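You operate a simulated robot arm through the tools that you are given. There is no shell and no other tool. Be economical: measure what you need, move in short steps, check, and stop when the job is done.

Carry out the task below with a simulated two-armed robot. There is one attempt and no reset: what you move stays moved.

## Task
Take the mixed pink flask off the shaker, then shake the blue one at High.
Fine: the pink flask stands on the desk beside the shaker; switch off once no dye lies at the bottom. Set down upright: pink flask.
Where things are to end (x, y in the base frame): pink flask within 9 cm of [45, 18].

Only the result counts: the job must be done as asked and must still hold three seconds after the hand-in. Knocking over, shifting, dropping, spilling or breaking anything else fails it.

## Robot
Two 7-joint arms with fingered hands on one trunk, on a base that drives. Base frame: it is fixed to the floor where the robot stands at the start and does not move with it; the origin is under the middle of the robot, x ahead of it, y to its left, z up. Lengths are in cm, angles in degrees, forces in N, time in s.
The left shoulder is at the start at [9.9, 17.3, 110.2], the right one opposite. With the tool pointing down near the work surface each hand reaches from about 46 to 82 cm from the robot's upright axis, wherever it stands, measured 20 degrees to its own side. Places, roughly: shaker dial [60, 0, 90]; shaker key [70, 0, 80]. Payload 3.5 kg a hand.
The TCP of each hand is the grasp point between the finger pads, 3 cm short of the fingertips. In the tool frame z runs along the fingers and y along their closing line. Largest opening 10.4 cm; the body of the gripper starts 3.5 cm behind the TCP. The gripper is a hand of 3 fingers: y runs from the thumb to the fingers, the wrist lies at [-1.5, -10.4, -17.8] in the tool frame, and closing takes about 1.5 s.
Orientation is told as [roll, pitch, yaw] about the base's x, y, z axes, in that order, counted from this pose: with the fingers straight down and the wrist toward the robot, the tool's x, y and z point along [0, 1, 0], [1, 0, 0] and [0, 0, -1] of the base frame.

## Interface
- The arms move only by the tool servo_tool. It takes "left_deltas", "right_deltas" or both (then of equal length, played together; a hand with none holds still); each is a list of rows, each a list of 7 numbers: the turn, a rotation vector about the base's x, y, z in units of 45 degrees (1.0 is 45 degrees), then the shift along the base's x, y, z in units of 500 mm (1.0 is 500 mm), then the gripper command, from -1 (shut) to 1 (fully open), values between in proportion. In form: [[rx, ry, rz, dx, dy, dz, hand], ...]. A call has 1 to 20 rows; each row is the pose to reach, as a shift and turn from the pose commanded when the call began. A call with a number of a shift or a turn outside -1 to 1 is refused whole. Each row takes 0.2 s and may step no farther than 5 cm and 8.6 degrees from the row before; otherwise, or with a gripper value out of range, the whole call is refused. Where a pose cannot be reached the arm comes as near as it can. A force on the tool above 40 N (or 10 N above the force at the start of the call, whichever is more), or a blocked arm, ends the call early, and 0.2 s more pass. The fingers move at their own pace (about 7.2 cm/s each) and stop on an object; they squeeze with about 28 N. The grip force told is the motor's: it shows also when the fingers shut on nothing. Time passes only in rows, and 0.2 s behind the last, so rows that repeat a pose let the fingers close. The reply holds the time, the measured pose of the TCP, the force on the tool along the base axes, the opening and the grip force, in the units named above and with some noise, with the torque about the TCP (base axes, N m) and any sound that the robot's microphone picked up.
- Cameras (640 x 400 px; columns grow to the right, rows downward): "scene" is now at [20.59, 0.27, 128.99]; the picture's right is [0.01, -1.00, 0.00], its down [-0.45, -0.00, -0.90] and it looks along [0.90, 0.00, -0.45] (base axes); focal length 214 px, centre (320, 200). "left" rides on the left gripper at [-6.4, -9.4, -11.7] in its tool frame; the picture's right is [-0.72, -0.33, 0.61], its down [0.64, -0.65, 0.40] and it looks along [0.27, 0.68, 0.68] (tool axes); focal length 238 px, centre (320, 200). "right" rides on the right gripper at [6.4, -9.4, -11.7] in its tool frame; the picture's right is [-0.72, 0.33, -0.61], its down [-0.64, -0.65, 0.40] and it looks along [-0.27, 0.68, 0.68] (tool axes); focal length 238 px, centre (320, 200). There is no depth. A picture from a camera that has moved, and an enlarged one, comes with that camera's place and axes in the base frame and with its lens.
- snapshot(camera): a new picture of that camera. The clock stands still meanwhile.
- slide_trunk(by): slides the trunk up (or, below 0, down) by that many cm; the arms and the scene camera ride with it, the base frame stays. It gives what a move gives, with no picture.
- roll_base(legs): drives the robot by 1 to 6 legs, each [ahead, left, turn to the left] in cm, cm and degrees, along the robot's own axes; the way and the turn of a leg run together, so that a leg with both is an arc; at most 150 cm and 180 degrees a leg. The arms and the cameras ride along, it lands a little off, and it stops where it bumps. It gives what a move gives.
- set_grasp(shape, hand): the hand has 3 fingers and takes this shape, open, in about a second: jaw (thumb against the fingers, like two jaws); tri (thumb and two fingers); tip (a fingertip pinch); poke (one finger out to press); point (the index stretched); flat (the hand flat); cup (the hand cupped); fist (a fist). The gripper value then closes the fingers along that shape, each until it touches; the sizes above hold for jaw. It gives what a move gives, with no picture.
- head_to(pan, tilt): turns the head with the scene camera to pan (to the left, within 86 degrees either way) and tilt (down, from -29 to 69), counted from straight ahead of the robot. It gives what a move gives.
- zoom(camera, box): a new picture of the part [left, top, right, bottom] of that camera's present view, enlarged. The clock stands still meanwhile.
- job_done(): hands the job in; it is judged then, once.

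Go step by step. Nothing tells you exact positions but the pictures and the camera data: compare them with the known pose of the tool, close in by small moves and look again before you grip or let go. The budget is 120 turns and 108 pictures, counting those below and the enlarged ones. Unless the task says otherwise, let go and move clear before handing in, and close with one line.

The tools are called after ">>>" as name(argument=value, ...) on one line, values as JSON. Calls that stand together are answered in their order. servo_tool: Moves the arms, as the interface text tells. Its arguments: {"type":"object","properties":{"left_deltas":{"type":"array","items":{"type":"array","items":{"type":"number"}}},"right_deltas":{"type":"array","items":{"type":"array","items":{"type":"number"}}}},"required":[]} The other tools are called the same way: slide_trunk (by) slides the trunk up or down; set_grasp (shape, hand) gives the hand a shape; roll_base (legs) drives the base; head_to (pan, tilt) turns the head that bears the scene camera; snapshot (camera) takes a picture; zoom (camera, box) takes an enlarged picture of a part of a camera's view; job_done () hands the job in.

At the start:

```text
time_s: 0.0
left_ee_pos: [40.08, 22.8, 118.11]
left_tool_rot: [0.0, 0.0, 0.0]
left_force: [-0.9, 0.1, -0.4]
left_torque: [0.01, 0.03, 0.01]
left_finger_gap: 10.35
left_grasp_force: 0.0
left_shape: jaw
right_ee_pos: [53.19, -19.56, 119.93]
right_tool_rot: [0.0, 0.0, -0.1]
right_force: [0.1, -0.5, -0.3]
right_torque: [0.0, 0.02, 0.01]
right_finger_gap: 10.34
right_grasp_force: 0.0
right_shape: jaw
trunk travel left (down, up): [-20.0, 55.4]
robot x, y, heading: [0.02, 0.1, -0.0]
head pan, tilt: [0.3, 26.5]
```

scene: 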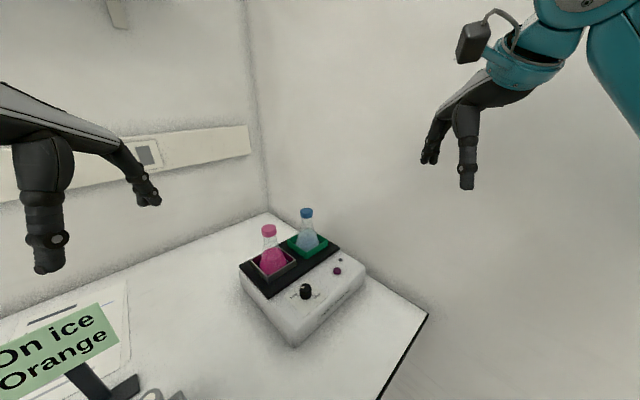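
right: 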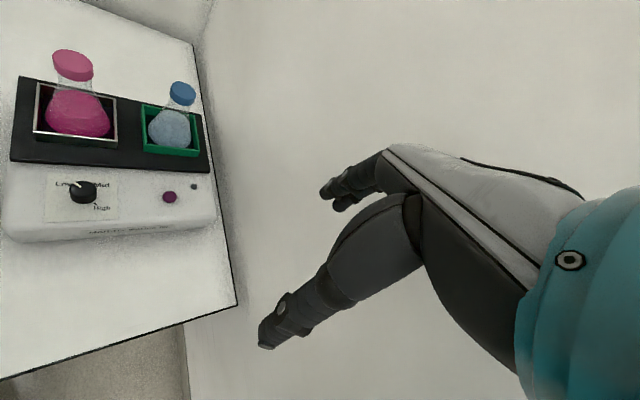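
left: 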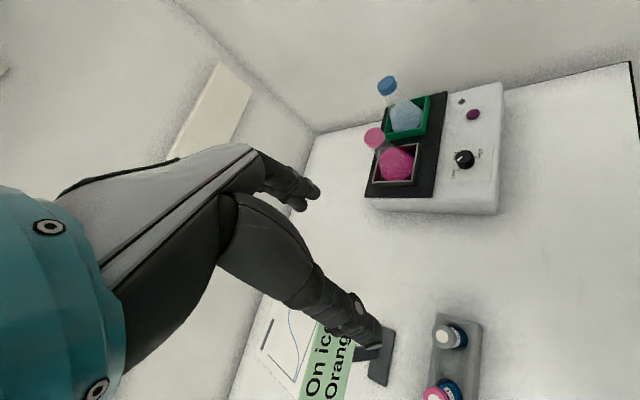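

I see a shaker on the desk with the pink flask in the near holder, the blue one in the far green holder, and a dial and purple key on the right side. I'll enlarge the view first.

>>> zoom(camera="scene", box=[220, 190, 380, 350])

>>> zoom(camera="right", box=[0, 30, 240, 250])

>>> head_to(pan=10, tilt=55)

>>> snapshot(camera="scene")

```text
2.50 times, centred on (300, 270) of scene
camera zoom: at [20.59, 0.27, 128.99], right [0.01, -1.0, 0.0], down [-0.45, 0.0, -0.9], along [0.9, 0.0, -0.45], focal length 536 px, centre (370, 25)
```

zoom: 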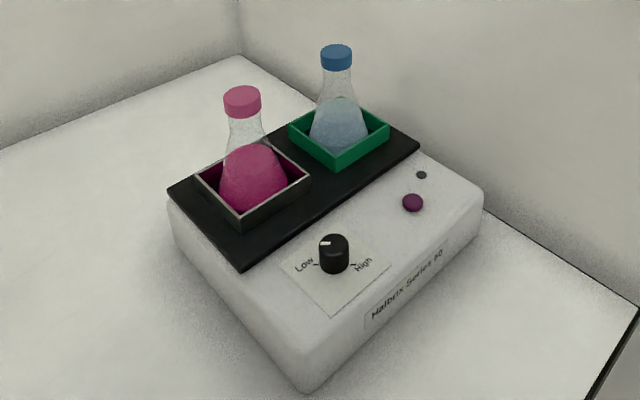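

```text
1.82 times, centred on (120, 140) of right
camera zoom: at [43.72, -13.22, 131.57], right [0.33, -0.72, 0.61], down [-0.65, -0.64, -0.4], along [0.68, -0.27, -0.68], focal length 433 px, centre (684, 309)
```

zoom: 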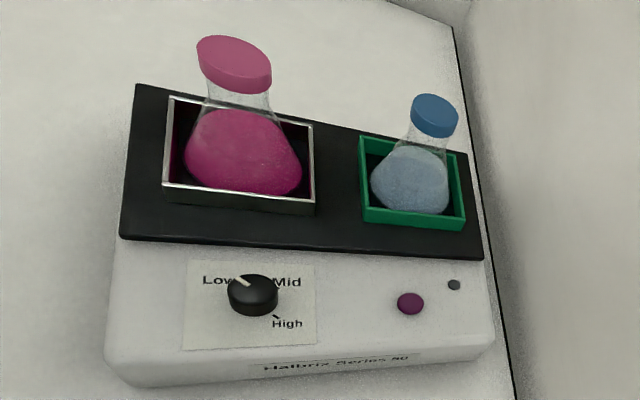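

```text
time_s: 0.9
left_ee_pos: [40.03, 22.79, 118.15]
left_tool_rot: [0.0, 0.0, 0.0]
left_force: [0.5, -0.1, 0.0]
left_torque: [0.01, -0.02, -0.01]
left_finger_gap: 10.38
left_grasp_force: 0.1
left_shape: jaw
right_ee_pos: [53.23, -19.55, 119.85]
right_tool_rot: [0.0, 0.1, 0.0]
right_force: [0.2, -0.1, 0.2]
right_torque: [0.0, -0.01, 0.06]
right_finger_gap: 10.35
right_grasp_force: 0.1
right_shape: jaw
trunk travel left (down, up): [-20.0, 55.4]
robot x, y, heading: [0.19, -0.05, 0.2]
head pan, tilt: [10.0, 55.0]
```

```text
102 pictures are left
camera scene: at [18.52, 1.47, 124.83], right [0.17, -0.98, 0.0], down [-0.81, -0.14, -0.57], along [0.57, 0.1, -0.82], focal length 214 px, centre (320, 200)
```

scene: 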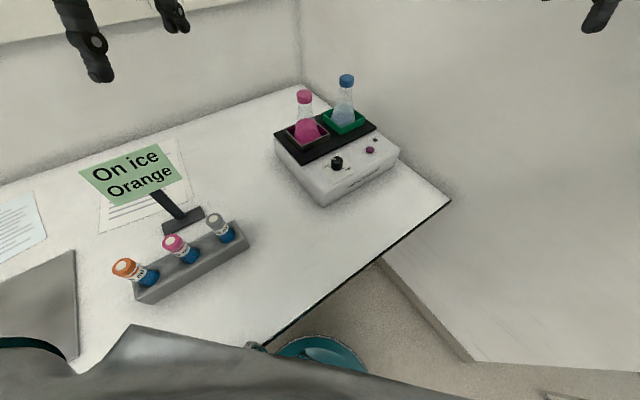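

The pink flask cap is near (67, 13.7, 97), the blue cap near (76, 4, 97), the dial near (57, 4, 86), the key near (65.6, -4.5, 84). I'll bring the left hand above the pink flask.

>>> servo_tool(left_deltas=[[0, 0, 0, 0.08, -0.026, 0, 1], [0, 0, 0, 0.16, -0.052, 0, 1], [0, 0, 0, 0.24, -0.078, 0, 1], [0, 0, 0, 0.32, -0.104, 0, 1], [0, 0, 0, 0.4, -0.13, 0, 1], [0, 0, 0, 0.48, -0.156, 0, 1], [0, 0, 0, 0.54, -0.182, -0.03, 1], [0, 0, 0, 0.54, -0.182, -0.08, 1]])

>>> snapshot(camera="left")

>>> snapshot(camera="right")

>>> head_to(pan=5, tilt=35)

>>> snapshot(camera="scene")

```text
time_s: 2.7
left_ee_pos: [66.96, 13.76, 113.99]
left_tool_rot: [0.0, 0.0, 0.0]
left_force: [0.4, 0.3, 0.2]
left_torque: [-0.02, 0.02, -0.03]
left_finger_gap: 10.35
left_grasp_force: 0.0
left_shape: jaw
right_ee_pos: [53.21, -19.6, 119.94]
right_tool_rot: [0.0, -0.1, 0.0]
right_force: [0.0, -0.1, -0.1]
right_torque: [0.01, 0.0, 0.01]
right_finger_gap: 10.37
right_grasp_force: 0.1
right_shape: jaw
trunk travel left (down, up): [-20.0, 55.4]
robot x, y, heading: [0.09, 0.16, 0.0]
head pan, tilt: [10.0, 55.0]
```

```text
101 pictures are left
camera left: at [57.64, 7.39, 125.79], right [-0.33, -0.72, -0.61], down [-0.65, 0.64, -0.4], along [0.68, 0.27, -0.68], focal length 238 px, centre (320, 200)
```

left: 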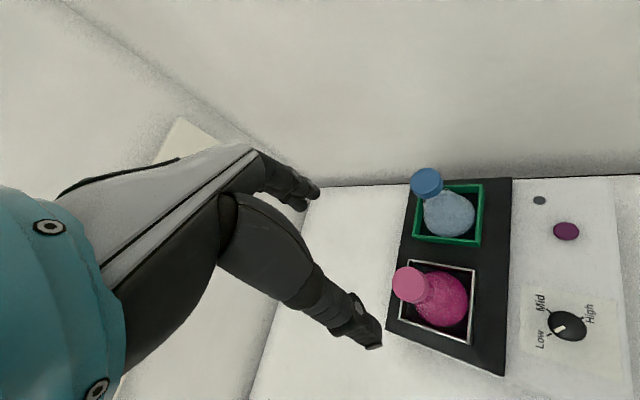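

```text
100 pictures are left
camera right: at [43.75, -13.17, 131.56], right [0.33, -0.72, 0.61], down [-0.65, -0.64, -0.4], along [0.68, -0.27, -0.68], focal length 238 px, centre (320, 200)
```

right: 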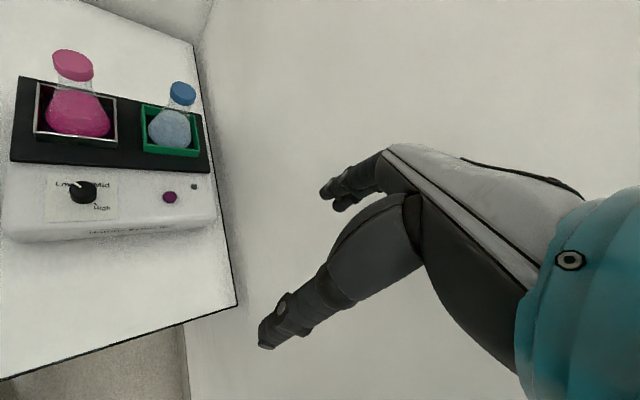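

```text
time_s: 3.6
left_ee_pos: [66.97, 13.75, 114.18]
left_tool_rot: [-0.1, -0.1, 0.0]
left_force: [0.1, 0.1, 0.3]
left_torque: [0.0, 0.01, 0.02]
left_finger_gap: 10.36
left_grasp_force: 0.0
left_shape: jaw
right_ee_pos: [53.29, -19.54, 119.94]
right_tool_rot: [0.0, 0.0, 0.0]
right_force: [0.4, 0.6, -1.0]
right_torque: [0.01, 0.03, -0.04]
right_finger_gap: 10.36
right_grasp_force: 0.0
right_shape: jaw
trunk travel left (down, up): [-20.0, 55.4]
robot x, y, heading: [-0.53, -0.03, 0.2]
head pan, tilt: [5.0, 35.0]
```

```text
99 pictures are left
camera scene: at [20.19, 0.99, 127.64], right [0.09, -1.0, 0.0], down [-0.57, -0.05, -0.82], along [0.82, 0.07, -0.57], focal length 214 px, centre (320, 200)
```

scene: 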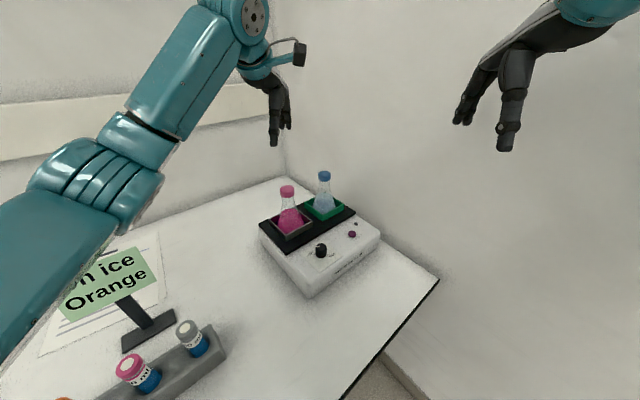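

The cap fix is about (66.6, 13.6, 98), nearly under the left hand. I'll descend partway and look.

>>> servo_tool(left_deltas=[[0, 0, 0, -0.007, -0.003, -0.08, 1], [0, 0, 0, -0.007, -0.003, -0.16, 1], [0, 0, 0, -0.007, -0.003, -0.24, 1]])

>>> snapshot(camera="left")

>>> zoom(camera="scene", box=[220, 130, 380, 290])

>>> zoom(camera="right", box=[0, 0, 240, 240])

```text
time_s: 4.4
left_ee_pos: [66.83, 13.54, 102.18]
left_tool_rot: [0.0, 0.1, 0.1]
left_force: [0.7, -0.6, -0.5]
left_torque: [0.0, -0.03, 0.0]
left_finger_gap: 10.35
left_grasp_force: 0.0
left_shape: jaw
right_ee_pos: [53.36, -19.55, 119.9]
right_tool_rot: [-0.1, -0.1, 0.0]
right_force: [-0.5, 0.0, -0.1]
right_torque: [-0.01, -0.01, 0.02]
right_finger_gap: 10.36
right_grasp_force: 0.0
right_shape: jaw
trunk travel left (down, up): [-20.0, 55.4]
robot x, y, heading: [-0.11, 0.17, 0.1]
head pan, tilt: [5.0, 35.0]
```

```text
98 pictures are left
camera left: at [57.37, 7.25, 113.79], right [-0.33, -0.72, -0.61], down [-0.65, 0.64, -0.4], along [0.68, 0.27, -0.68], focal length 238 px, centre (320, 200)
```

left: 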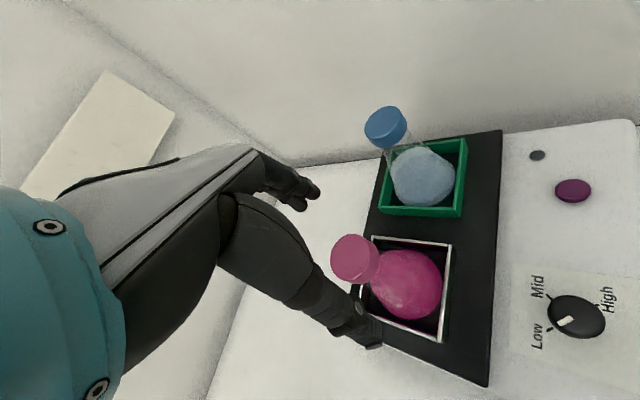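

```text
2.50 times, centred on (300, 210) of scene
camera zoom: at [20.23, 1.0, 127.64], right [0.09, -1.0, 0.0], down [-0.57, -0.05, -0.82], along [0.82, 0.07, -0.57], focal length 536 px, centre (370, 175)
```

zoom: 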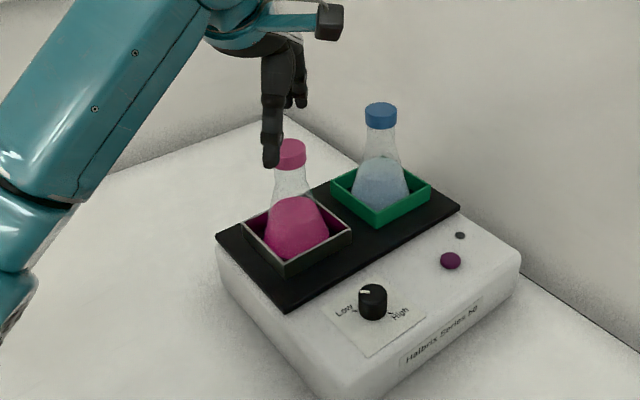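

```text
1.67 times, centred on (120, 120) of right
camera zoom: at [43.76, -13.2, 131.55], right [0.33, -0.72, 0.61], down [-0.65, -0.64, -0.4], along [0.68, -0.27, -0.68], focal length 397 px, centre (653, 333)
```

zoom: 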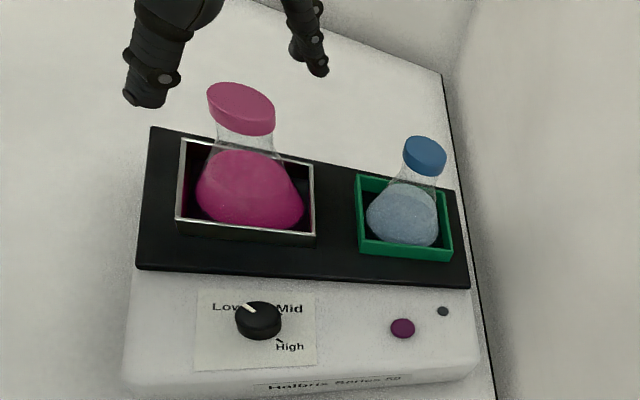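

The cap sits centred below the hand at about (66.5, 13.5, 97). I'll go down to it and close.

>>> servo_tool(left_deltas=[[0, 0, 0, -0.004, 0, -0.04, 1], [0, 0, 0, -0.004, 0, -0.08, 1], [0, 0, 0, -0.004, 0, -0.12, 1]])

>>> snapshot(camera="left")

>>> zoom(camera="right", box=[0, 0, 240, 240])

```text
time_s: 5.2
left_ee_pos: [66.63, 13.6, 96.08]
left_tool_rot: [0.0, 0.0, 0.0]
left_force: [0.9, 0.1, 0.3]
left_torque: [-0.01, -0.01, 0.02]
left_finger_gap: 10.37
left_grasp_force: 0.2
left_shape: jaw
right_ee_pos: [53.26, -19.63, 119.88]
right_tool_rot: [0.0, 0.1, 0.0]
right_force: [0.3, 0.3, 0.1]
right_torque: [-0.01, -0.02, -0.01]
right_finger_gap: 10.36
right_grasp_force: 0.1
right_shape: jaw
trunk travel left (down, up): [-20.0, 55.4]
robot x, y, heading: [-0.22, -0.06, -0.0]
head pan, tilt: [5.0, 35.0]
```

```text
95 pictures are left
camera left: at [57.08, 7.15, 107.8], right [-0.33, -0.72, -0.61], down [-0.65, 0.64, -0.4], along [0.68, 0.27, -0.68], focal length 238 px, centre (320, 200)
```

left: 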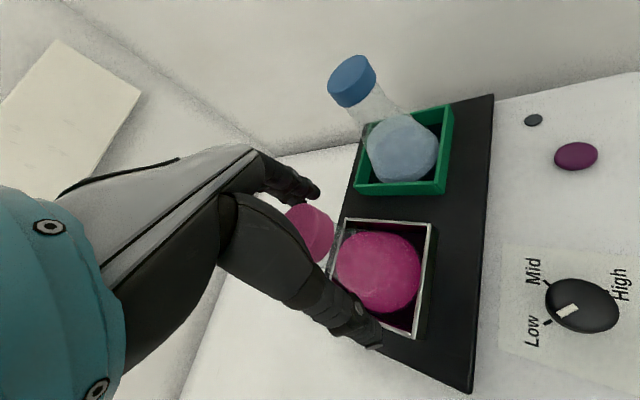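

```text
1.67 times, centred on (120, 120) of right
camera zoom: at [43.74, -13.21, 131.56], right [0.33, -0.72, 0.61], down [-0.65, -0.64, -0.4], along [0.68, -0.27, -0.68], focal length 397 px, centre (653, 333)
```

zoom: 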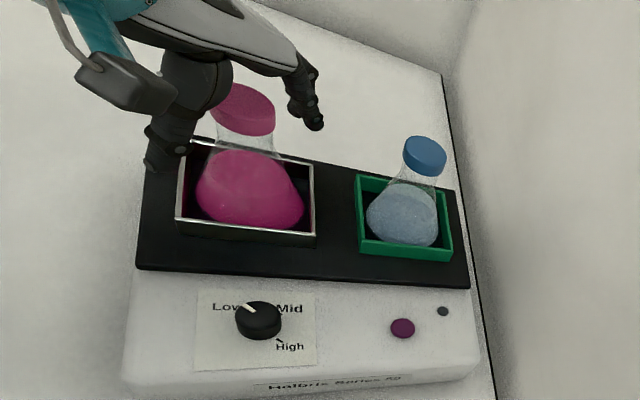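

The cap is between thumb and fingers at the grasp point. Closing.

>>> servo_tool(left_deltas=[[0, 0, 0, 0, 0, 0, -1], [0, 0, 0, 0, 0, 0, -1], [0, 0, 0, 0, 0, 0, -1], [0, 0, 0, 0, 0, 0, -1], [0, 0, 0, 0, 0, 0, -1], [0, 0, 0, 0, 0, 0, -1], [0, 0, 0, 0, 0, 0, -1], [0, 0, 0, 0, 0, 0, -1]])

>>> snapshot(camera="left")

```text
time_s: 7.0
left_ee_pos: [66.51, 13.51, 96.15]
left_tool_rot: [0.0, 0.0, -0.1]
left_force: [0.2, 0.1, -0.2]
left_torque: [-0.03, 0.0, 0.0]
left_finger_gap: 2.76
left_grasp_force: 28.8
left_shape: jaw
right_ee_pos: [53.24, -19.56, 119.75]
right_tool_rot: [0.0, 0.1, 0.0]
right_force: [0.5, 0.3, -0.1]
right_torque: [0.01, 0.04, 0.06]
right_finger_gap: 10.35
right_grasp_force: 0.0
right_shape: jaw
trunk travel left (down, up): [-20.0, 55.4]
robot x, y, heading: [-0.04, 0.37, 0.1]
head pan, tilt: [5.0, 35.0]
```

```text
93 pictures are left
camera left: at [57.08, 7.16, 107.8], right [-0.33, -0.72, -0.61], down [-0.65, 0.64, -0.4], along [0.68, 0.27, -0.68], focal length 238 px, centre (320, 200)
```

left: 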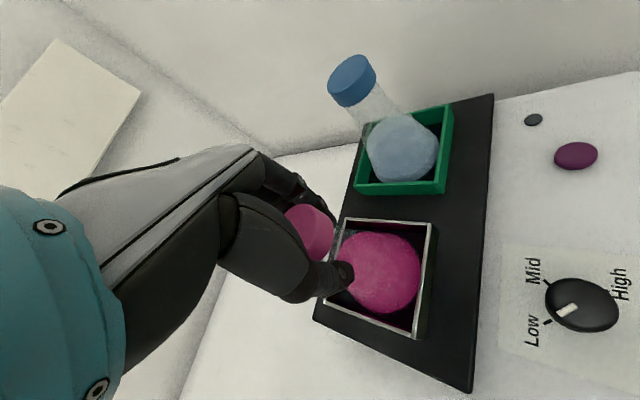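

Gripped at 2.8 cm (neck/cap). I'll lift slowly.

>>> servo_tool(left_deltas=[[0, 0, 0, 0, 0, 0.03, -1], [0, 0, 0, 0, 0, 0.06, -1], [0, 0, 0, 0, 0, 0.1, -1], [0, 0, 0, 0, 0, 0.15, -1], [0, 0, 0, 0, 0, 0.2, -1]])

>>> snapshot(camera="left")

>>> zoom(camera="right", box=[0, 0, 240, 240])

```text
time_s: 8.2
left_ee_pos: [66.45, 13.45, 106.16]
left_tool_rot: [-0.1, 0.0, 0.0]
left_force: [0.7, 0.4, -2.0]
left_torque: [0.03, -0.02, 0.01]
left_finger_gap: 2.76
left_grasp_force: 28.2
left_shape: jaw
right_ee_pos: [53.25, -19.58, 119.82]
right_tool_rot: [0.0, 0.0, 0.0]
right_force: [0.4, 0.2, 1.2]
right_torque: [0.0, 0.01, 0.02]
right_finger_gap: 10.36
right_grasp_force: 0.0
right_shape: jaw
trunk travel left (down, up): [-20.0, 55.4]
robot x, y, heading: [0.06, -0.38, -0.1]
head pan, tilt: [5.0, 35.0]
```

```text
92 pictures are left
camera left: at [57.11, 7.08, 117.85], right [-0.33, -0.72, -0.61], down [-0.65, 0.64, -0.4], along [0.68, 0.27, -0.68], focal length 238 px, centre (320, 200)
```

left: 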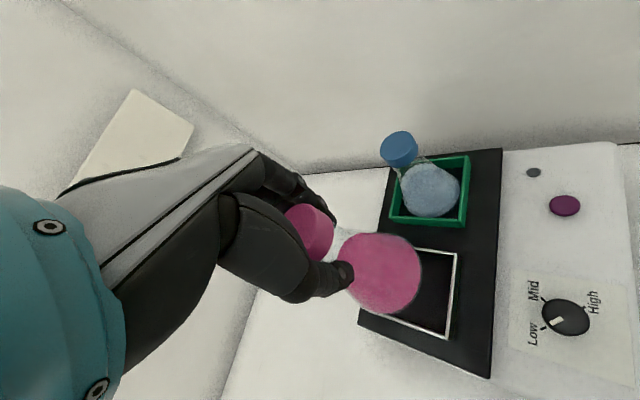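

```text
1.67 times, centred on (120, 120) of right
camera zoom: at [43.71, -13.23, 131.58], right [0.33, -0.72, 0.61], down [-0.65, -0.64, -0.4], along [0.68, -0.27, -0.68], focal length 397 px, centre (653, 333)
```

zoom: 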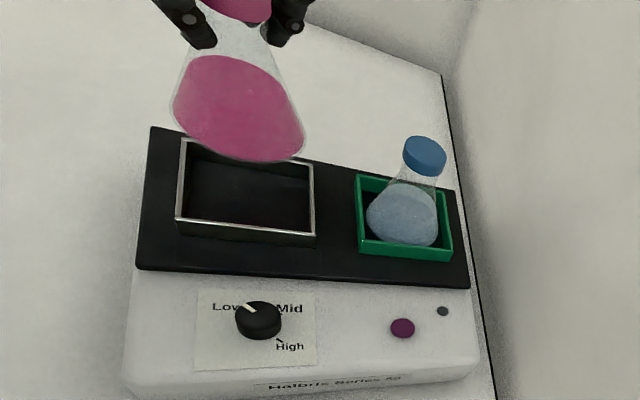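

The flask is up and hanging straight. I'll carry it to about (47, 17) and lower to well above the desk.

>>> servo_tool(left_deltas=[[0, 0, 0, -0.06, 0.01, 0, -1], [0, 0, 0, -0.12, 0.02, 0, -1], [0, 0, 0, -0.18, 0.03, 0, -1], [0, 0, 0, -0.24, 0.04, 0, -1], [0, 0, 0, -0.3, 0.055, 0, -1], [0, 0, 0, -0.36, 0.065, 0, -1], [0, 0, 0, -0.39, 0.07, 0, -1], [0, 0, 0, -0.39, 0.07, -0.06, -1], [0, 0, 0, -0.39, 0.07, -0.12, -1], [0, 0, 0, -0.39, 0.07, -0.18, -1], [0, 0, 0, -0.39, 0.07, -0.24, -1]])

>>> snapshot(camera="left")

>>> snapshot(camera="scene")

>>> snapshot(camera="right")

```text
time_s: 10.6
left_ee_pos: [46.86, 17.02, 94.09]
left_tool_rot: [0.0, 0.0, 0.0]
left_force: [0.3, 0.2, -1.7]
left_torque: [0.0, 0.03, -0.01]
left_finger_gap: 2.77
left_grasp_force: 28.4
left_shape: jaw
right_ee_pos: [53.32, -19.53, 119.87]
right_tool_rot: [0.1, -0.1, 0.0]
right_force: [-0.7, 0.0, 0.4]
right_torque: [-0.01, 0.0, 0.01]
right_finger_gap: 10.34
right_grasp_force: 0.1
right_shape: jaw
trunk travel left (down, up): [-20.0, 55.4]
robot x, y, heading: [0.33, -0.12, -0.1]
head pan, tilt: [5.0, 35.0]
```

```text
90 pictures are left
camera left: at [37.55, 10.7, 105.87], right [-0.33, -0.72, -0.61], down [-0.65, 0.64, -0.4], along [0.68, 0.27, -0.68], focal length 238 px, centre (320, 200)
```

left: 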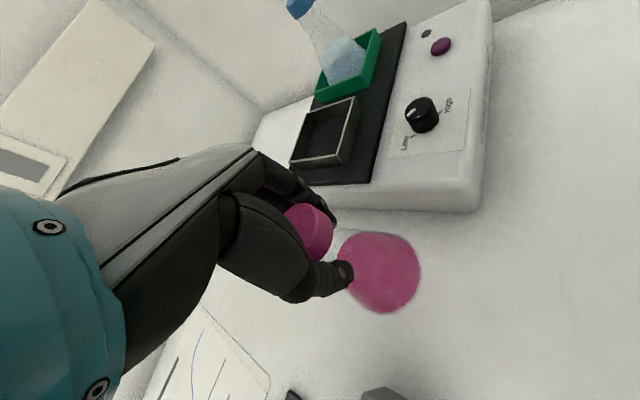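

```text
89 pictures are left
camera scene: at [20.21, 1.0, 127.64], right [0.09, -1.0, 0.0], down [-0.57, -0.05, -0.82], along [0.82, 0.07, -0.57], focal length 214 px, centre (320, 200)
```

scene: 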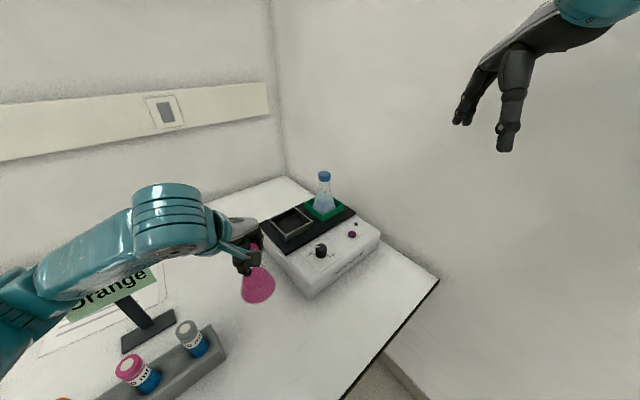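

```text
88 pictures are left
camera right: at [43.74, -13.2, 131.56], right [0.33, -0.72, 0.61], down [-0.65, -0.64, -0.4], along [0.68, -0.27, -0.68], focal length 238 px, centre (320, 200)
```

right: 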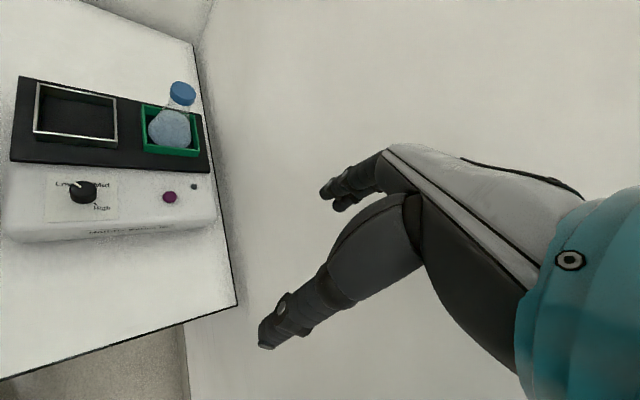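

The flask is over free desk. Lowering gently, watching the force.

>>> servo_tool(left_deltas=[[0, 0, 0, 0, 0, -0.02, -1], [0, 0, 0, 0, 0, -0.04, -1], [0, 0, 0, 0, 0, -0.06, -1], [0, 0, 0, 0, 0, -0.07, -1]])

>>> snapshot(camera="left")

>>> zoom(camera="scene", box=[180, 200, 340, 340])

```text
time_s: 11.6
left_ee_pos: [47.02, 16.98, 90.67]
left_tool_rot: [0.1, 0.1, -0.1]
left_force: [-0.1, -0.8, -2.0]
left_torque: [0.04, -0.02, 0.03]
left_finger_gap: 2.79
left_grasp_force: 28.1
left_shape: jaw
right_ee_pos: [53.16, -19.53, 119.96]
right_tool_rot: [0.0, -0.1, -0.1]
right_force: [-0.4, -0.8, 0.2]
right_torque: [0.01, 0.01, -0.01]
right_finger_gap: 10.35
right_grasp_force: 0.1
right_shape: jaw
trunk travel left (down, up): [-20.0, 55.4]
robot x, y, heading: [0.29, -0.04, 0.2]
head pan, tilt: [5.0, 35.0]
```

```text
87 pictures are left
camera left: at [37.6, 10.7, 102.32], right [-0.33, -0.72, -0.61], down [-0.65, 0.64, -0.4], along [0.68, 0.27, -0.68], focal length 238 px, centre (320, 200)
```

left: 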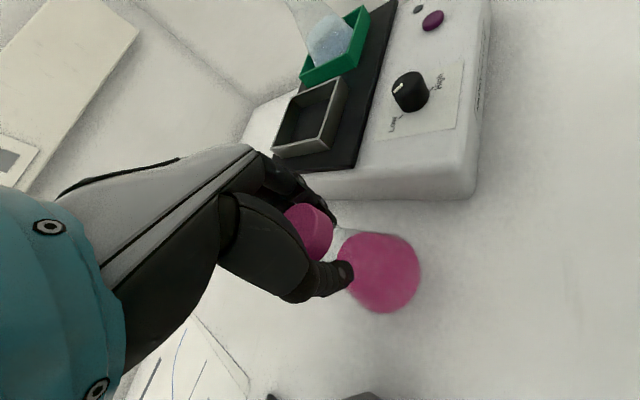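

```text
2.86 times, centred on (260, 270) of scene
camera zoom: at [20.2, 0.99, 127.65], right [0.09, -1.0, 0.0], down [-0.57, -0.05, -0.82], along [0.82, 0.07, -0.57], focal length 613 px, centre (491, 0)
```

zoom: 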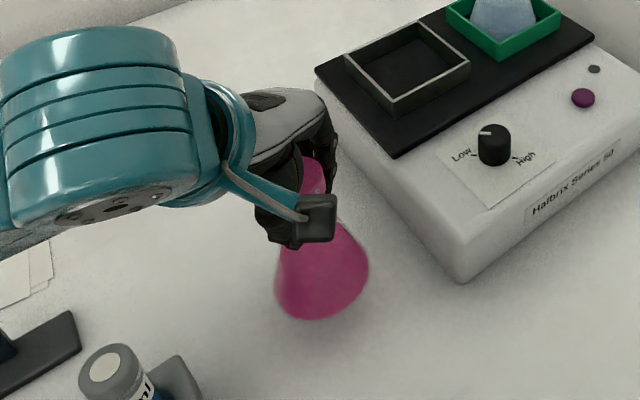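

Still a few centimetres of air. Continuing in finer steps.

>>> servo_tool(left_deltas=[[0, 0, 0, 0, 0, -0.008, -1], [0, 0, 0, 0, 0, -0.016, -1], [0, 0, 0, 0, 0, -0.024, -1], [0, 0, 0, 0, 0, -0.032, -1]])

>>> zoom(camera="scene", box=[220, 240, 300, 310])

```text
time_s: 12.6
left_ee_pos: [47.0, 17.1, 88.99]
left_tool_rot: [0.1, 0.1, 0.0]
left_force: [0.6, 0.3, -2.5]
left_torque: [-0.03, 0.0, -0.01]
left_finger_gap: 2.76
left_grasp_force: 28.1
left_shape: jaw
right_ee_pos: [53.29, -19.56, 119.78]
right_tool_rot: [0.0, 0.0, 0.0]
right_force: [0.4, -0.8, -0.4]
right_torque: [0.02, 0.02, 0.01]
right_finger_gap: 10.35
right_grasp_force: 0.2
right_shape: jaw
trunk travel left (down, up): [-20.0, 55.4]
robot x, y, heading: [-0.13, 0.05, 0.0]
head pan, tilt: [5.0, 35.0]
```

```text
5.71 times, centred on (260, 275) of scene
camera zoom: at [20.2, 0.99, 127.65], right [0.09, -1.0, 0.0], down [-0.57, -0.05, -0.82], along [0.82, 0.07, -0.57], focal length 1226 px, centre (663, -229)
```

zoom: 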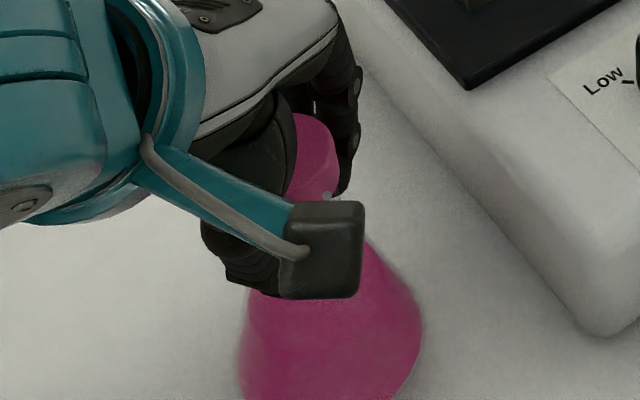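

>>> servo_tool(left_deltas=[[0, 0, 0, 0, 0, -0.006, -1], [0, 0, 0, 0, 0, -0.012, -1], [0, 0, 0, 0, 0, -0.018, -1]])

>>> zoom(camera="scene", box=[200, 230, 320, 330])

```text
time_s: 13.4
left_ee_pos: [47.03, 16.96, 88.04]
left_tool_rot: [0.0, 0.0, 0.1]
left_force: [0.9, 1.0, -1.8]
left_torque: [-0.01, 0.02, -0.02]
left_finger_gap: 2.78
left_grasp_force: 27.5
left_shape: jaw
right_ee_pos: [53.36, -19.63, 119.93]
right_tool_rot: [0.0, 0.0, 0.0]
right_force: [-0.5, -0.4, 0.1]
right_torque: [-0.01, 0.01, 0.02]
right_finger_gap: 10.37
right_grasp_force: 0.1
right_shape: jaw
trunk travel left (down, up): [-20.0, 55.4]
robot x, y, heading: [0.35, 0.12, 0.1]
head pan, tilt: [5.0, 35.0]
```

```text
4.00 times, centred on (260, 280) of scene
camera zoom: at [20.2, 0.99, 127.65], right [0.09, -1.0, 0.0], down [-0.57, -0.05, -0.82], along [0.82, 0.07, -0.57], focal length 858 px, centre (560, -120)
```

zoom: 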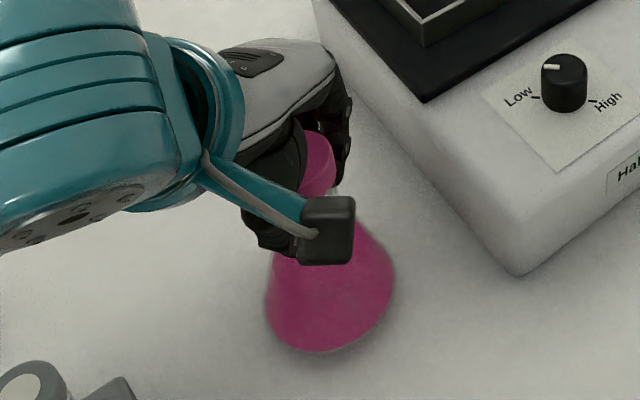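

Almost down, no contact force yet. Even finer steps.

>>> servo_tool(left_deltas=[[0, 0, 0, 0, 0, -0.004, -1], [0, 0, 0, 0, 0, -0.008, -1], [0, 0, 0, 0, 0, -0.012, -1]])

>>> zoom(camera="scene", box=[200, 230, 320, 330])

```text
time_s: 14.2
left_ee_pos: [47.08, 16.99, 87.57]
left_tool_rot: [0.1, 0.1, 0.0]
left_force: [-0.2, 0.0, -2.0]
left_torque: [-0.03, -0.02, -0.01]
left_finger_gap: 2.79
left_grasp_force: 27.9
left_shape: jaw
right_ee_pos: [53.25, -19.48, 119.87]
right_tool_rot: [0.0, 0.0, 0.0]
right_force: [-0.4, 1.0, 0.8]
right_torque: [-0.02, 0.0, 0.01]
right_finger_gap: 10.38
right_grasp_force: 0.1
right_shape: jaw
trunk travel left (down, up): [-20.0, 55.4]
robot x, y, heading: [-0.46, -0.16, 0.1]
head pan, tilt: [5.0, 35.0]
```

```text
4.00 times, centred on (260, 280) of scene
camera zoom: at [20.2, 0.99, 127.65], right [0.09, -1.0, 0.0], down [-0.57, -0.05, -0.82], along [0.82, 0.07, -0.57], focal length 858 px, centre (560, -120)
```

zoom: 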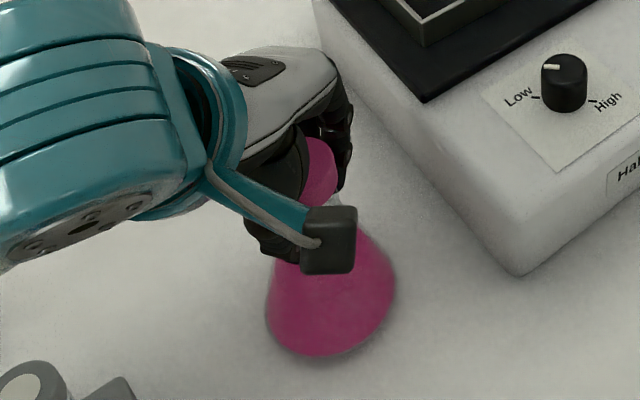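

>>> servo_tool(left_deltas=[[0, 0, 0, 0, 0, -0.004, -1], [0, 0, 0, 0, 0, -0.008, -1], [0, 0, 0, 0, 0, -0.012, -1]])

>>> snapshot(camera="left")

```text
time_s: 15.0
left_ee_pos: [47.01, 16.9, 87.16]
left_tool_rot: [-0.1, -0.2, 0.1]
left_force: [-2.2, 0.9, 11.3]
left_torque: [0.01, 0.01, 0.01]
left_finger_gap: 2.76
left_grasp_force: 28.0
left_shape: jaw
right_ee_pos: [53.12, -19.51, 120.02]
right_tool_rot: [0.0, 0.0, -0.1]
right_force: [0.6, -0.9, 0.3]
right_torque: [0.0, 0.02, 0.03]
right_finger_gap: 10.35
right_grasp_force: 0.0
right_shape: jaw
trunk travel left (down, up): [-20.0, 55.4]
robot x, y, heading: [0.22, -0.04, 0.1]
head pan, tilt: [5.0, 35.0]
```

```text
82 pictures are left
camera left: at [37.57, 10.62, 98.84], right [-0.32, -0.72, -0.61], down [-0.65, 0.64, -0.41], along [0.69, 0.27, -0.68], focal length 238 px, centre (320, 200)
```

left: 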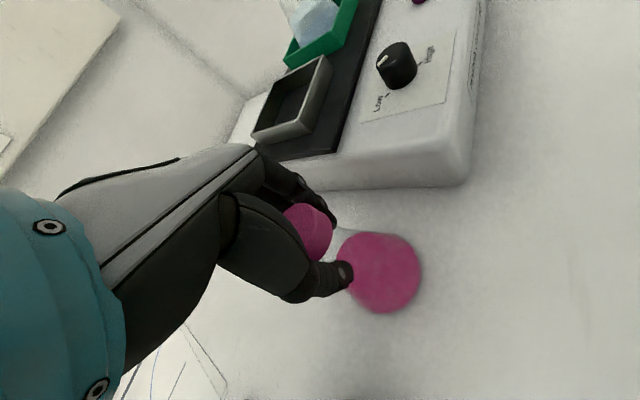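

Contact at z 87.2 (13 N). I'll ease up 2 mm, open the fingers, then look before rising.

>>> servo_tool(left_deltas=[[0, 0, 0, 0, 0, 0.003, -1], [0, 0, 0, 0, 0, 0.003, -0.4], [0, 0, 0, 0, 0, 0.003, -0.2], [0, 0, 0, 0, 0, 0.003, 0.1], [0, 0, 0, 0, 0, 0.003, 0.4], [0, 0, 0, 0, 0, 0.003, 0.7], [0, 0, 0, 0, 0, 0.003, 1], [0, 0, 0, 0, 0, 0.003, 1], [0, 0, 0, 0, 0, 0.003, 1]])

>>> snapshot(camera="left")

```text
time_s: 17.0
left_ee_pos: [47.0, 16.93, 87.05]
left_tool_rot: [0.0, 0.0, 0.0]
left_force: [0.2, 0.0, -0.2]
left_torque: [-0.04, 0.01, -0.02]
left_finger_gap: 10.38
left_grasp_force: 0.1
left_shape: jaw
right_ee_pos: [53.24, -19.58, 119.87]
right_tool_rot: [0.0, -0.1, 0.0]
right_force: [0.2, -1.1, -0.1]
right_torque: [0.03, 0.0, -0.01]
right_finger_gap: 10.36
right_grasp_force: 0.0
right_shape: jaw
trunk travel left (down, up): [-20.0, 55.4]
robot x, y, heading: [-0.16, 0.0, -0.1]
head pan, tilt: [5.0, 35.0]
```

```text
81 pictures are left
camera left: at [37.59, 10.62, 98.79], right [-0.33, -0.72, -0.61], down [-0.65, 0.64, -0.4], along [0.68, 0.27, -0.68], focal length 238 px, centre (320, 200)
```

left: 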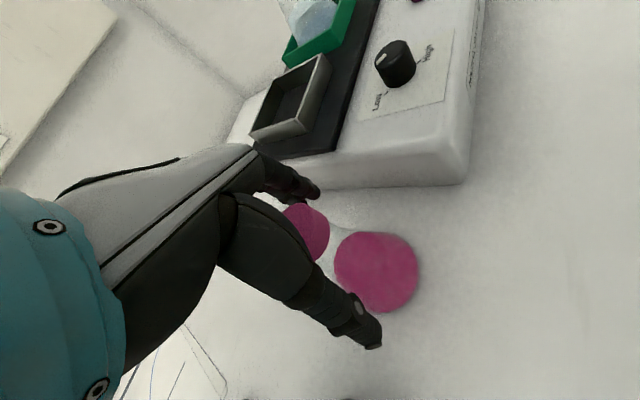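

The pink flask stands free. I'll raise the left hand straight up and park it, and check.

>>> servo_tool(left_deltas=[[0, 0, 0, 0, 0, 0.05, 1], [0, 0, 0, 0, 0, 0.13, 1], [0, 0, 0, 0, 0, 0.22, 1], [0, 0, 0, 0, 0, 0.31, 1], [0, 0, 0, 0, 0, 0.4, 1], [0, 0, 0, 0, 0, 0.49, 1], [0, 0, 0, 0, 0, 0.58, 1], [0, 0, 0, -0.05, 0.04, 0.62, 1], [0, 0, 0, -0.1, 0.1, 0.62, 1], [0, 0, 0, -0.14, 0.12, 0.62, 1]])

>>> snapshot(camera="scene")

>>> zoom(camera="scene", box=[230, 160, 390, 300])

>>> zoom(camera="right", box=[0, 120, 160, 240])

```text
time_s: 19.2
left_ee_pos: [39.79, 23.12, 118.09]
left_tool_rot: [0.0, 0.1, 0.0]
left_force: [0.2, -0.1, -0.1]
left_torque: [-0.01, 0.02, -0.03]
left_finger_gap: 10.38
left_grasp_force: 0.2
left_shape: jaw
right_ee_pos: [53.2, -19.52, 119.88]
right_tool_rot: [0.0, -0.1, -0.1]
right_force: [0.3, 0.0, 0.8]
right_torque: [-0.01, 0.02, 0.01]
right_finger_gap: 10.36
right_grasp_force: 0.1
right_shape: jaw
trunk travel left (down, up): [-20.0, 55.4]
robot x, y, heading: [-0.18, 0.04, -0.3]
head pan, tilt: [5.0, 35.0]
```

```text
80 pictures are left
camera scene: at [20.15, 0.99, 127.66], right [0.09, -1.0, 0.0], down [-0.57, -0.05, -0.82], along [0.82, 0.07, -0.57], focal length 214 px, centre (320, 200)
```

scene: 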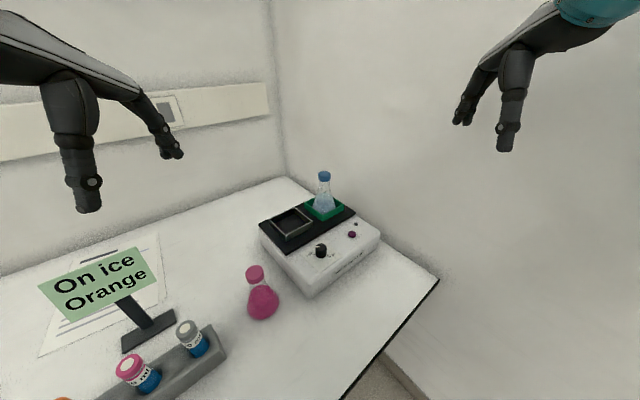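

```text
2.86 times, centred on (310, 230) of scene
camera zoom: at [20.15, 0.99, 127.66], right [0.09, -1.0, 0.0], down [-0.57, -0.05, -0.82], along [0.82, 0.07, -0.57], focal length 613 px, centre (349, 114)
```

zoom: 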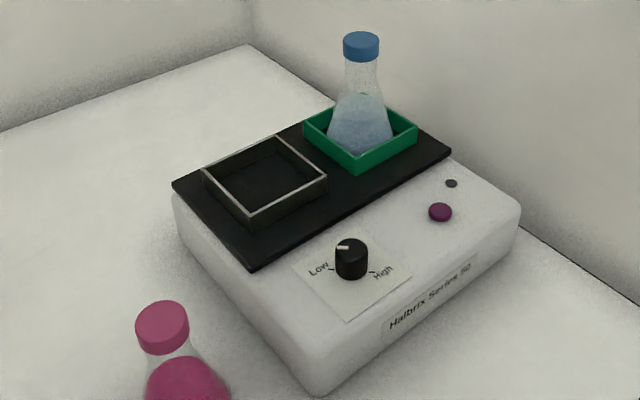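

```text
3.33 times, centred on (80, 180) of right
camera zoom: at [43.68, -13.22, 131.59], right [0.33, -0.72, 0.61], down [-0.65, -0.64, -0.4], along [0.68, -0.27, -0.68], focal length 794 px, centre (1120, 267)
```

zoom: 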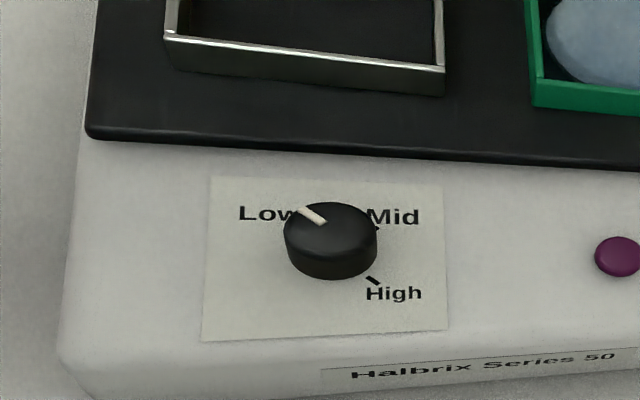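

The pink flask stands upright at about (47, 17). The dial points at Low (+y); High is about -y, so it needs about 180° clockwise. I'll bring the right hand above the dial.

>>> servo_tool(right_deltas=[[0, 0, 0, 0.01, 0.08, 0, 0], [0, 0, 0, 0.03, 0.16, 0, 0], [0, 0, 0, 0.05, 0.24, 0, 0], [0, 0, 0, 0.07, 0.32, 0, 0], [0, 0, 0, 0.08, 0.4, 0, 0], [0, 0, 0, 0.082, 0.466, -0.02, 0], [0, 0, 0, 0.082, 0.466, -0.1, 0], [0, 0, 0, 0.082, 0.466, -0.18, 0], [0, 0, 0, 0.082, 0.466, -0.26, 0], [0, 0, 0, 0.082, 0.466, -0.34, 0], [0, 0, 0, 0.082, 0.466, -0.4, 0]])

>>> snapshot(camera="right")

>>> snapshot(camera="left")

>>> zoom(camera="scene", box=[230, 160, 390, 300])

```text
time_s: 21.6
left_ee_pos: [40.03, 23.34, 118.07]
left_tool_rot: [0.0, 0.0, 0.0]
left_force: [0.5, -0.1, -0.3]
left_torque: [0.0, 0.01, -0.03]
left_finger_gap: 10.35
left_grasp_force: 0.1
left_shape: jaw
right_ee_pos: [57.23, 3.81, 100.09]
right_tool_rot: [0.0, -0.1, 0.0]
right_force: [-0.3, 0.2, 0.7]
right_torque: [-0.01, 0.02, 0.0]
right_finger_gap: 5.25
right_grasp_force: 0.1
right_shape: jaw
trunk travel left (down, up): [-20.0, 55.4]
robot x, y, heading: [0.16, -0.34, 0.1]
head pan, tilt: [5.0, 35.0]
```

```text
77 pictures are left
camera right: at [47.82, 10.07, 111.68], right [0.33, -0.72, 0.61], down [-0.65, -0.64, -0.4], along [0.68, -0.27, -0.68], focal length 238 px, centre (320, 200)
```

right: 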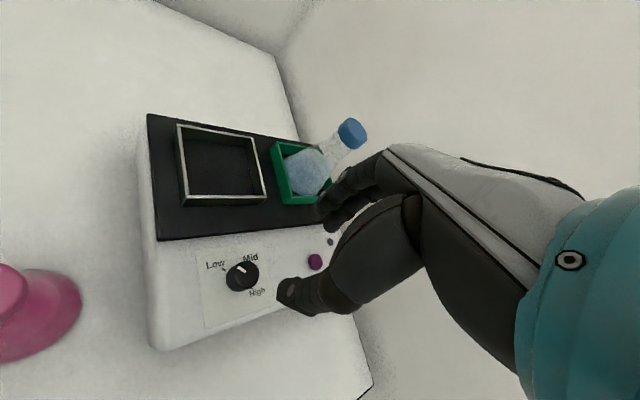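

```text
76 pictures are left
camera left: at [30.61, 16.77, 129.71], right [-0.33, -0.72, -0.61], down [-0.65, 0.64, -0.4], along [0.68, 0.27, -0.68], focal length 238 px, centre (320, 200)
```

left: 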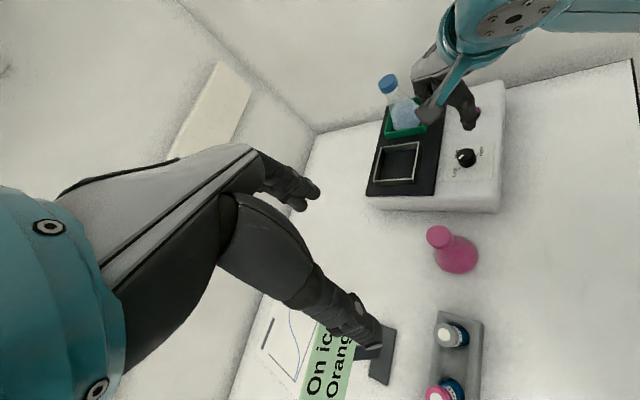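

```text
2.86 times, centred on (310, 230) of scene
camera zoom: at [20.21, 0.98, 127.65], right [0.09, -1.0, 0.0], down [-0.57, -0.05, -0.82], along [0.82, 0.07, -0.57], focal length 613 px, centre (349, 114)
```

zoom: 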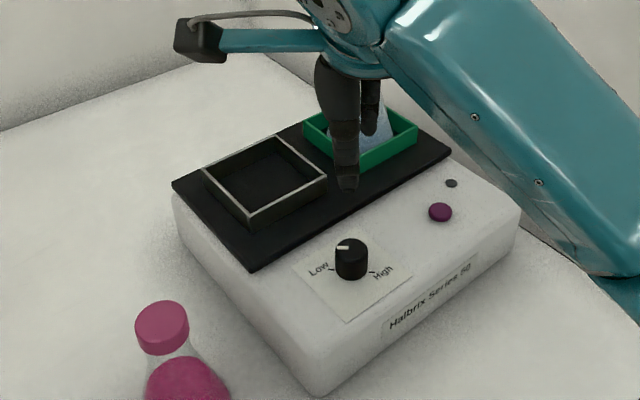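

Dial refined to about (57.3, 3.9). I'll test the wrist's yaw range up here before gripping.

>>> servo_tool(right_deltas=[[0, 0, 0.18, 0, 0, 0, 0], [0, 0, 0.36, 0, 0, 0, 0], [0, 0, 0.54, 0, 0, 0, 0], [0, 0, 0.72, 0, 0, 0, 0], [0, 0, 0.9, 0, 0, 0, 0], [0, 0, 1, 0, 0, 0, 0]])

>>> servo_tool(right_deltas=[[0, 0, 0.18, 0, 0, 0, 0], [0, 0, 0.36, 0, 0, 0, 0], [0, 0, 0.54, 0, 0, 0, 0], [0, 0, 0.72, 0, 0, 0, 0], [0, 0, 0.9, 0, 0, 0, 0], [0, 0, 1, 0, 0, 0, 0]])

>>> snapshot(camera="scene")

```text
time_s: 23.0
left_ee_pos: [39.98, 23.23, 117.99]
left_tool_rot: [-0.1, 0.0, -0.1]
left_force: [-1.1, 0.4, 0.1]
left_torque: [0.03, 0.0, -0.02]
left_finger_gap: 10.4
left_grasp_force: 0.0
left_shape: jaw
right_ee_pos: [57.4, 3.79, 99.94]
right_tool_rot: [0.0, 0.0, 45.1]
right_force: [0.6, 0.6, -0.2]
right_torque: [0.03, 0.01, -0.02]
right_finger_gap: 5.24
right_grasp_force: 0.1
right_shape: jaw
trunk travel left (down, up): [-20.0, 55.4]
robot x, y, heading: [0.15, 0.15, -0.1]
head pan, tilt: [5.0, 35.0]
```

```text
time_s: 24.4
left_ee_pos: [39.99, 23.13, 117.98]
left_tool_rot: [0.0, 0.1, 0.0]
left_force: [-0.3, -0.7, 0.1]
left_torque: [0.01, -0.02, -0.02]
left_finger_gap: 10.36
left_grasp_force: 0.2
left_shape: jaw
right_ee_pos: [57.37, 3.76, 99.97]
right_tool_rot: [0.0, -0.1, 90.1]
right_force: [0.6, -0.4, 0.1]
right_torque: [-0.01, -0.02, -0.01]
right_finger_gap: 5.26
right_grasp_force: 0.0
right_shape: jaw
trunk travel left (down, up): [-20.0, 55.4]
robot x, y, heading: [0.19, 0.18, 0.1]
head pan, tilt: [5.0, 35.0]
```

```text
74 pictures are left
camera scene: at [20.19, 0.99, 127.65], right [0.09, -1.0, 0.0], down [-0.57, -0.05, -0.82], along [0.82, 0.07, -0.57], focal length 214 px, centre (320, 200)
```

scene: 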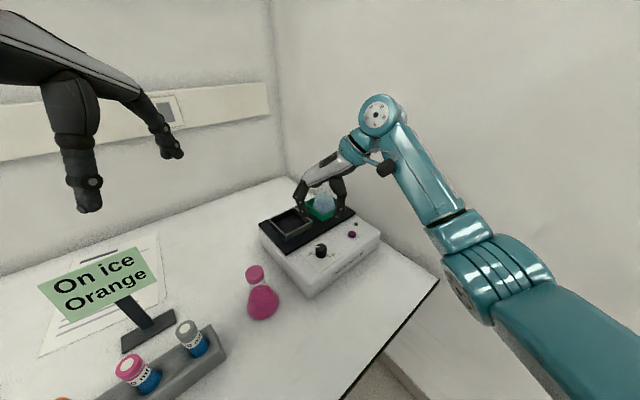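

+90° is fine. I'll descend with the fingers half open to just above the dial and look.

>>> servo_tool(right_deltas=[[0, 0, 0, 0, 0.002, -0.06, 0], [0, 0, 0, 0, 0.003, -0.12, 0], [0, 0, 0, 0, 0.003, -0.18, 0]])

>>> snapshot(camera="right")

>>> zoom(camera="scene", box=[250, 180, 390, 300])

>>> zoom(camera="left", box=[370, 80, 530, 220])

```text
time_s: 25.2
left_ee_pos: [39.98, 23.14, 117.97]
left_tool_rot: [0.1, 0.0, -0.1]
left_force: [-1.2, 0.5, 0.2]
left_torque: [0.01, -0.02, 0.01]
left_finger_gap: 10.34
left_grasp_force: 0.1
left_shape: jaw
right_ee_pos: [57.43, 3.95, 90.88]
right_tool_rot: [0.0, 0.1, 90.0]
right_force: [-0.2, -0.5, 0.8]
right_torque: [0.03, 0.0, -0.04]
right_finger_gap: 5.22
right_grasp_force: 0.1
right_shape: jaw
trunk travel left (down, up): [-20.0, 55.4]
robot x, y, heading: [-0.32, 0.02, 0.1]
head pan, tilt: [5.0, 35.0]
```

```text
73 pictures are left
camera right: at [50.96, -5.55, 102.58], right [0.72, 0.33, 0.61], down [0.64, -0.65, -0.4], along [0.27, 0.68, -0.68], focal length 238 px, centre (320, 200)
```

right: 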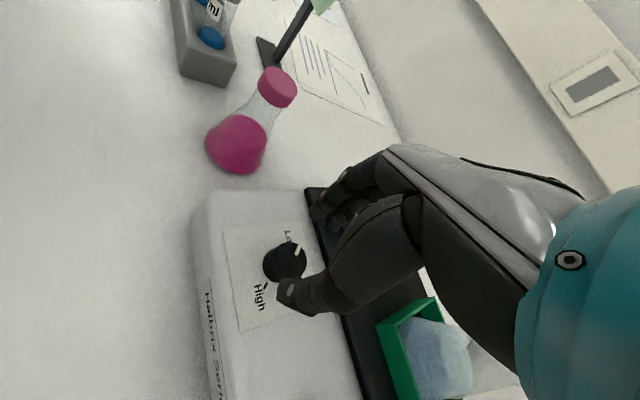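

```text
3.33 times, centred on (320, 240) of scene
camera zoom: at [20.21, 0.98, 127.64], right [0.09, -1.0, 0.0], down [-0.57, -0.05, -0.82], along [0.82, 0.07, -0.57], focal length 715 px, centre (320, 67)
```

zoom: 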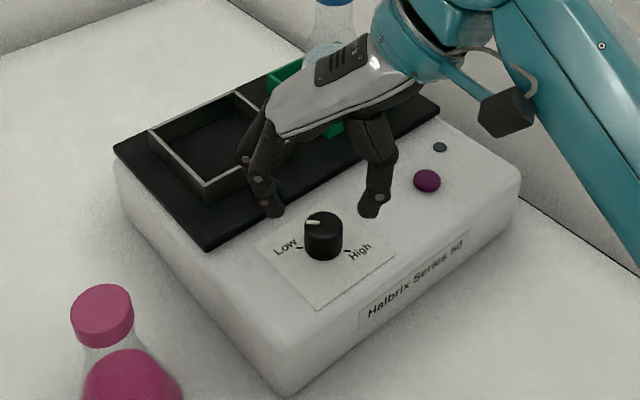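

```text
2.86 times, centred on (450, 150) of left
camera zoom: at [30.61, 16.77, 129.71], right [-0.33, -0.72, -0.61], down [-0.65, 0.64, -0.4], along [0.68, 0.27, -0.68], focal length 681 px, centre (-51, 343)
```

zoom: 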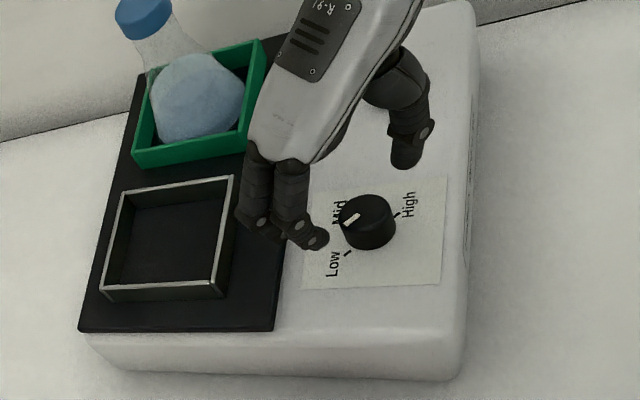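

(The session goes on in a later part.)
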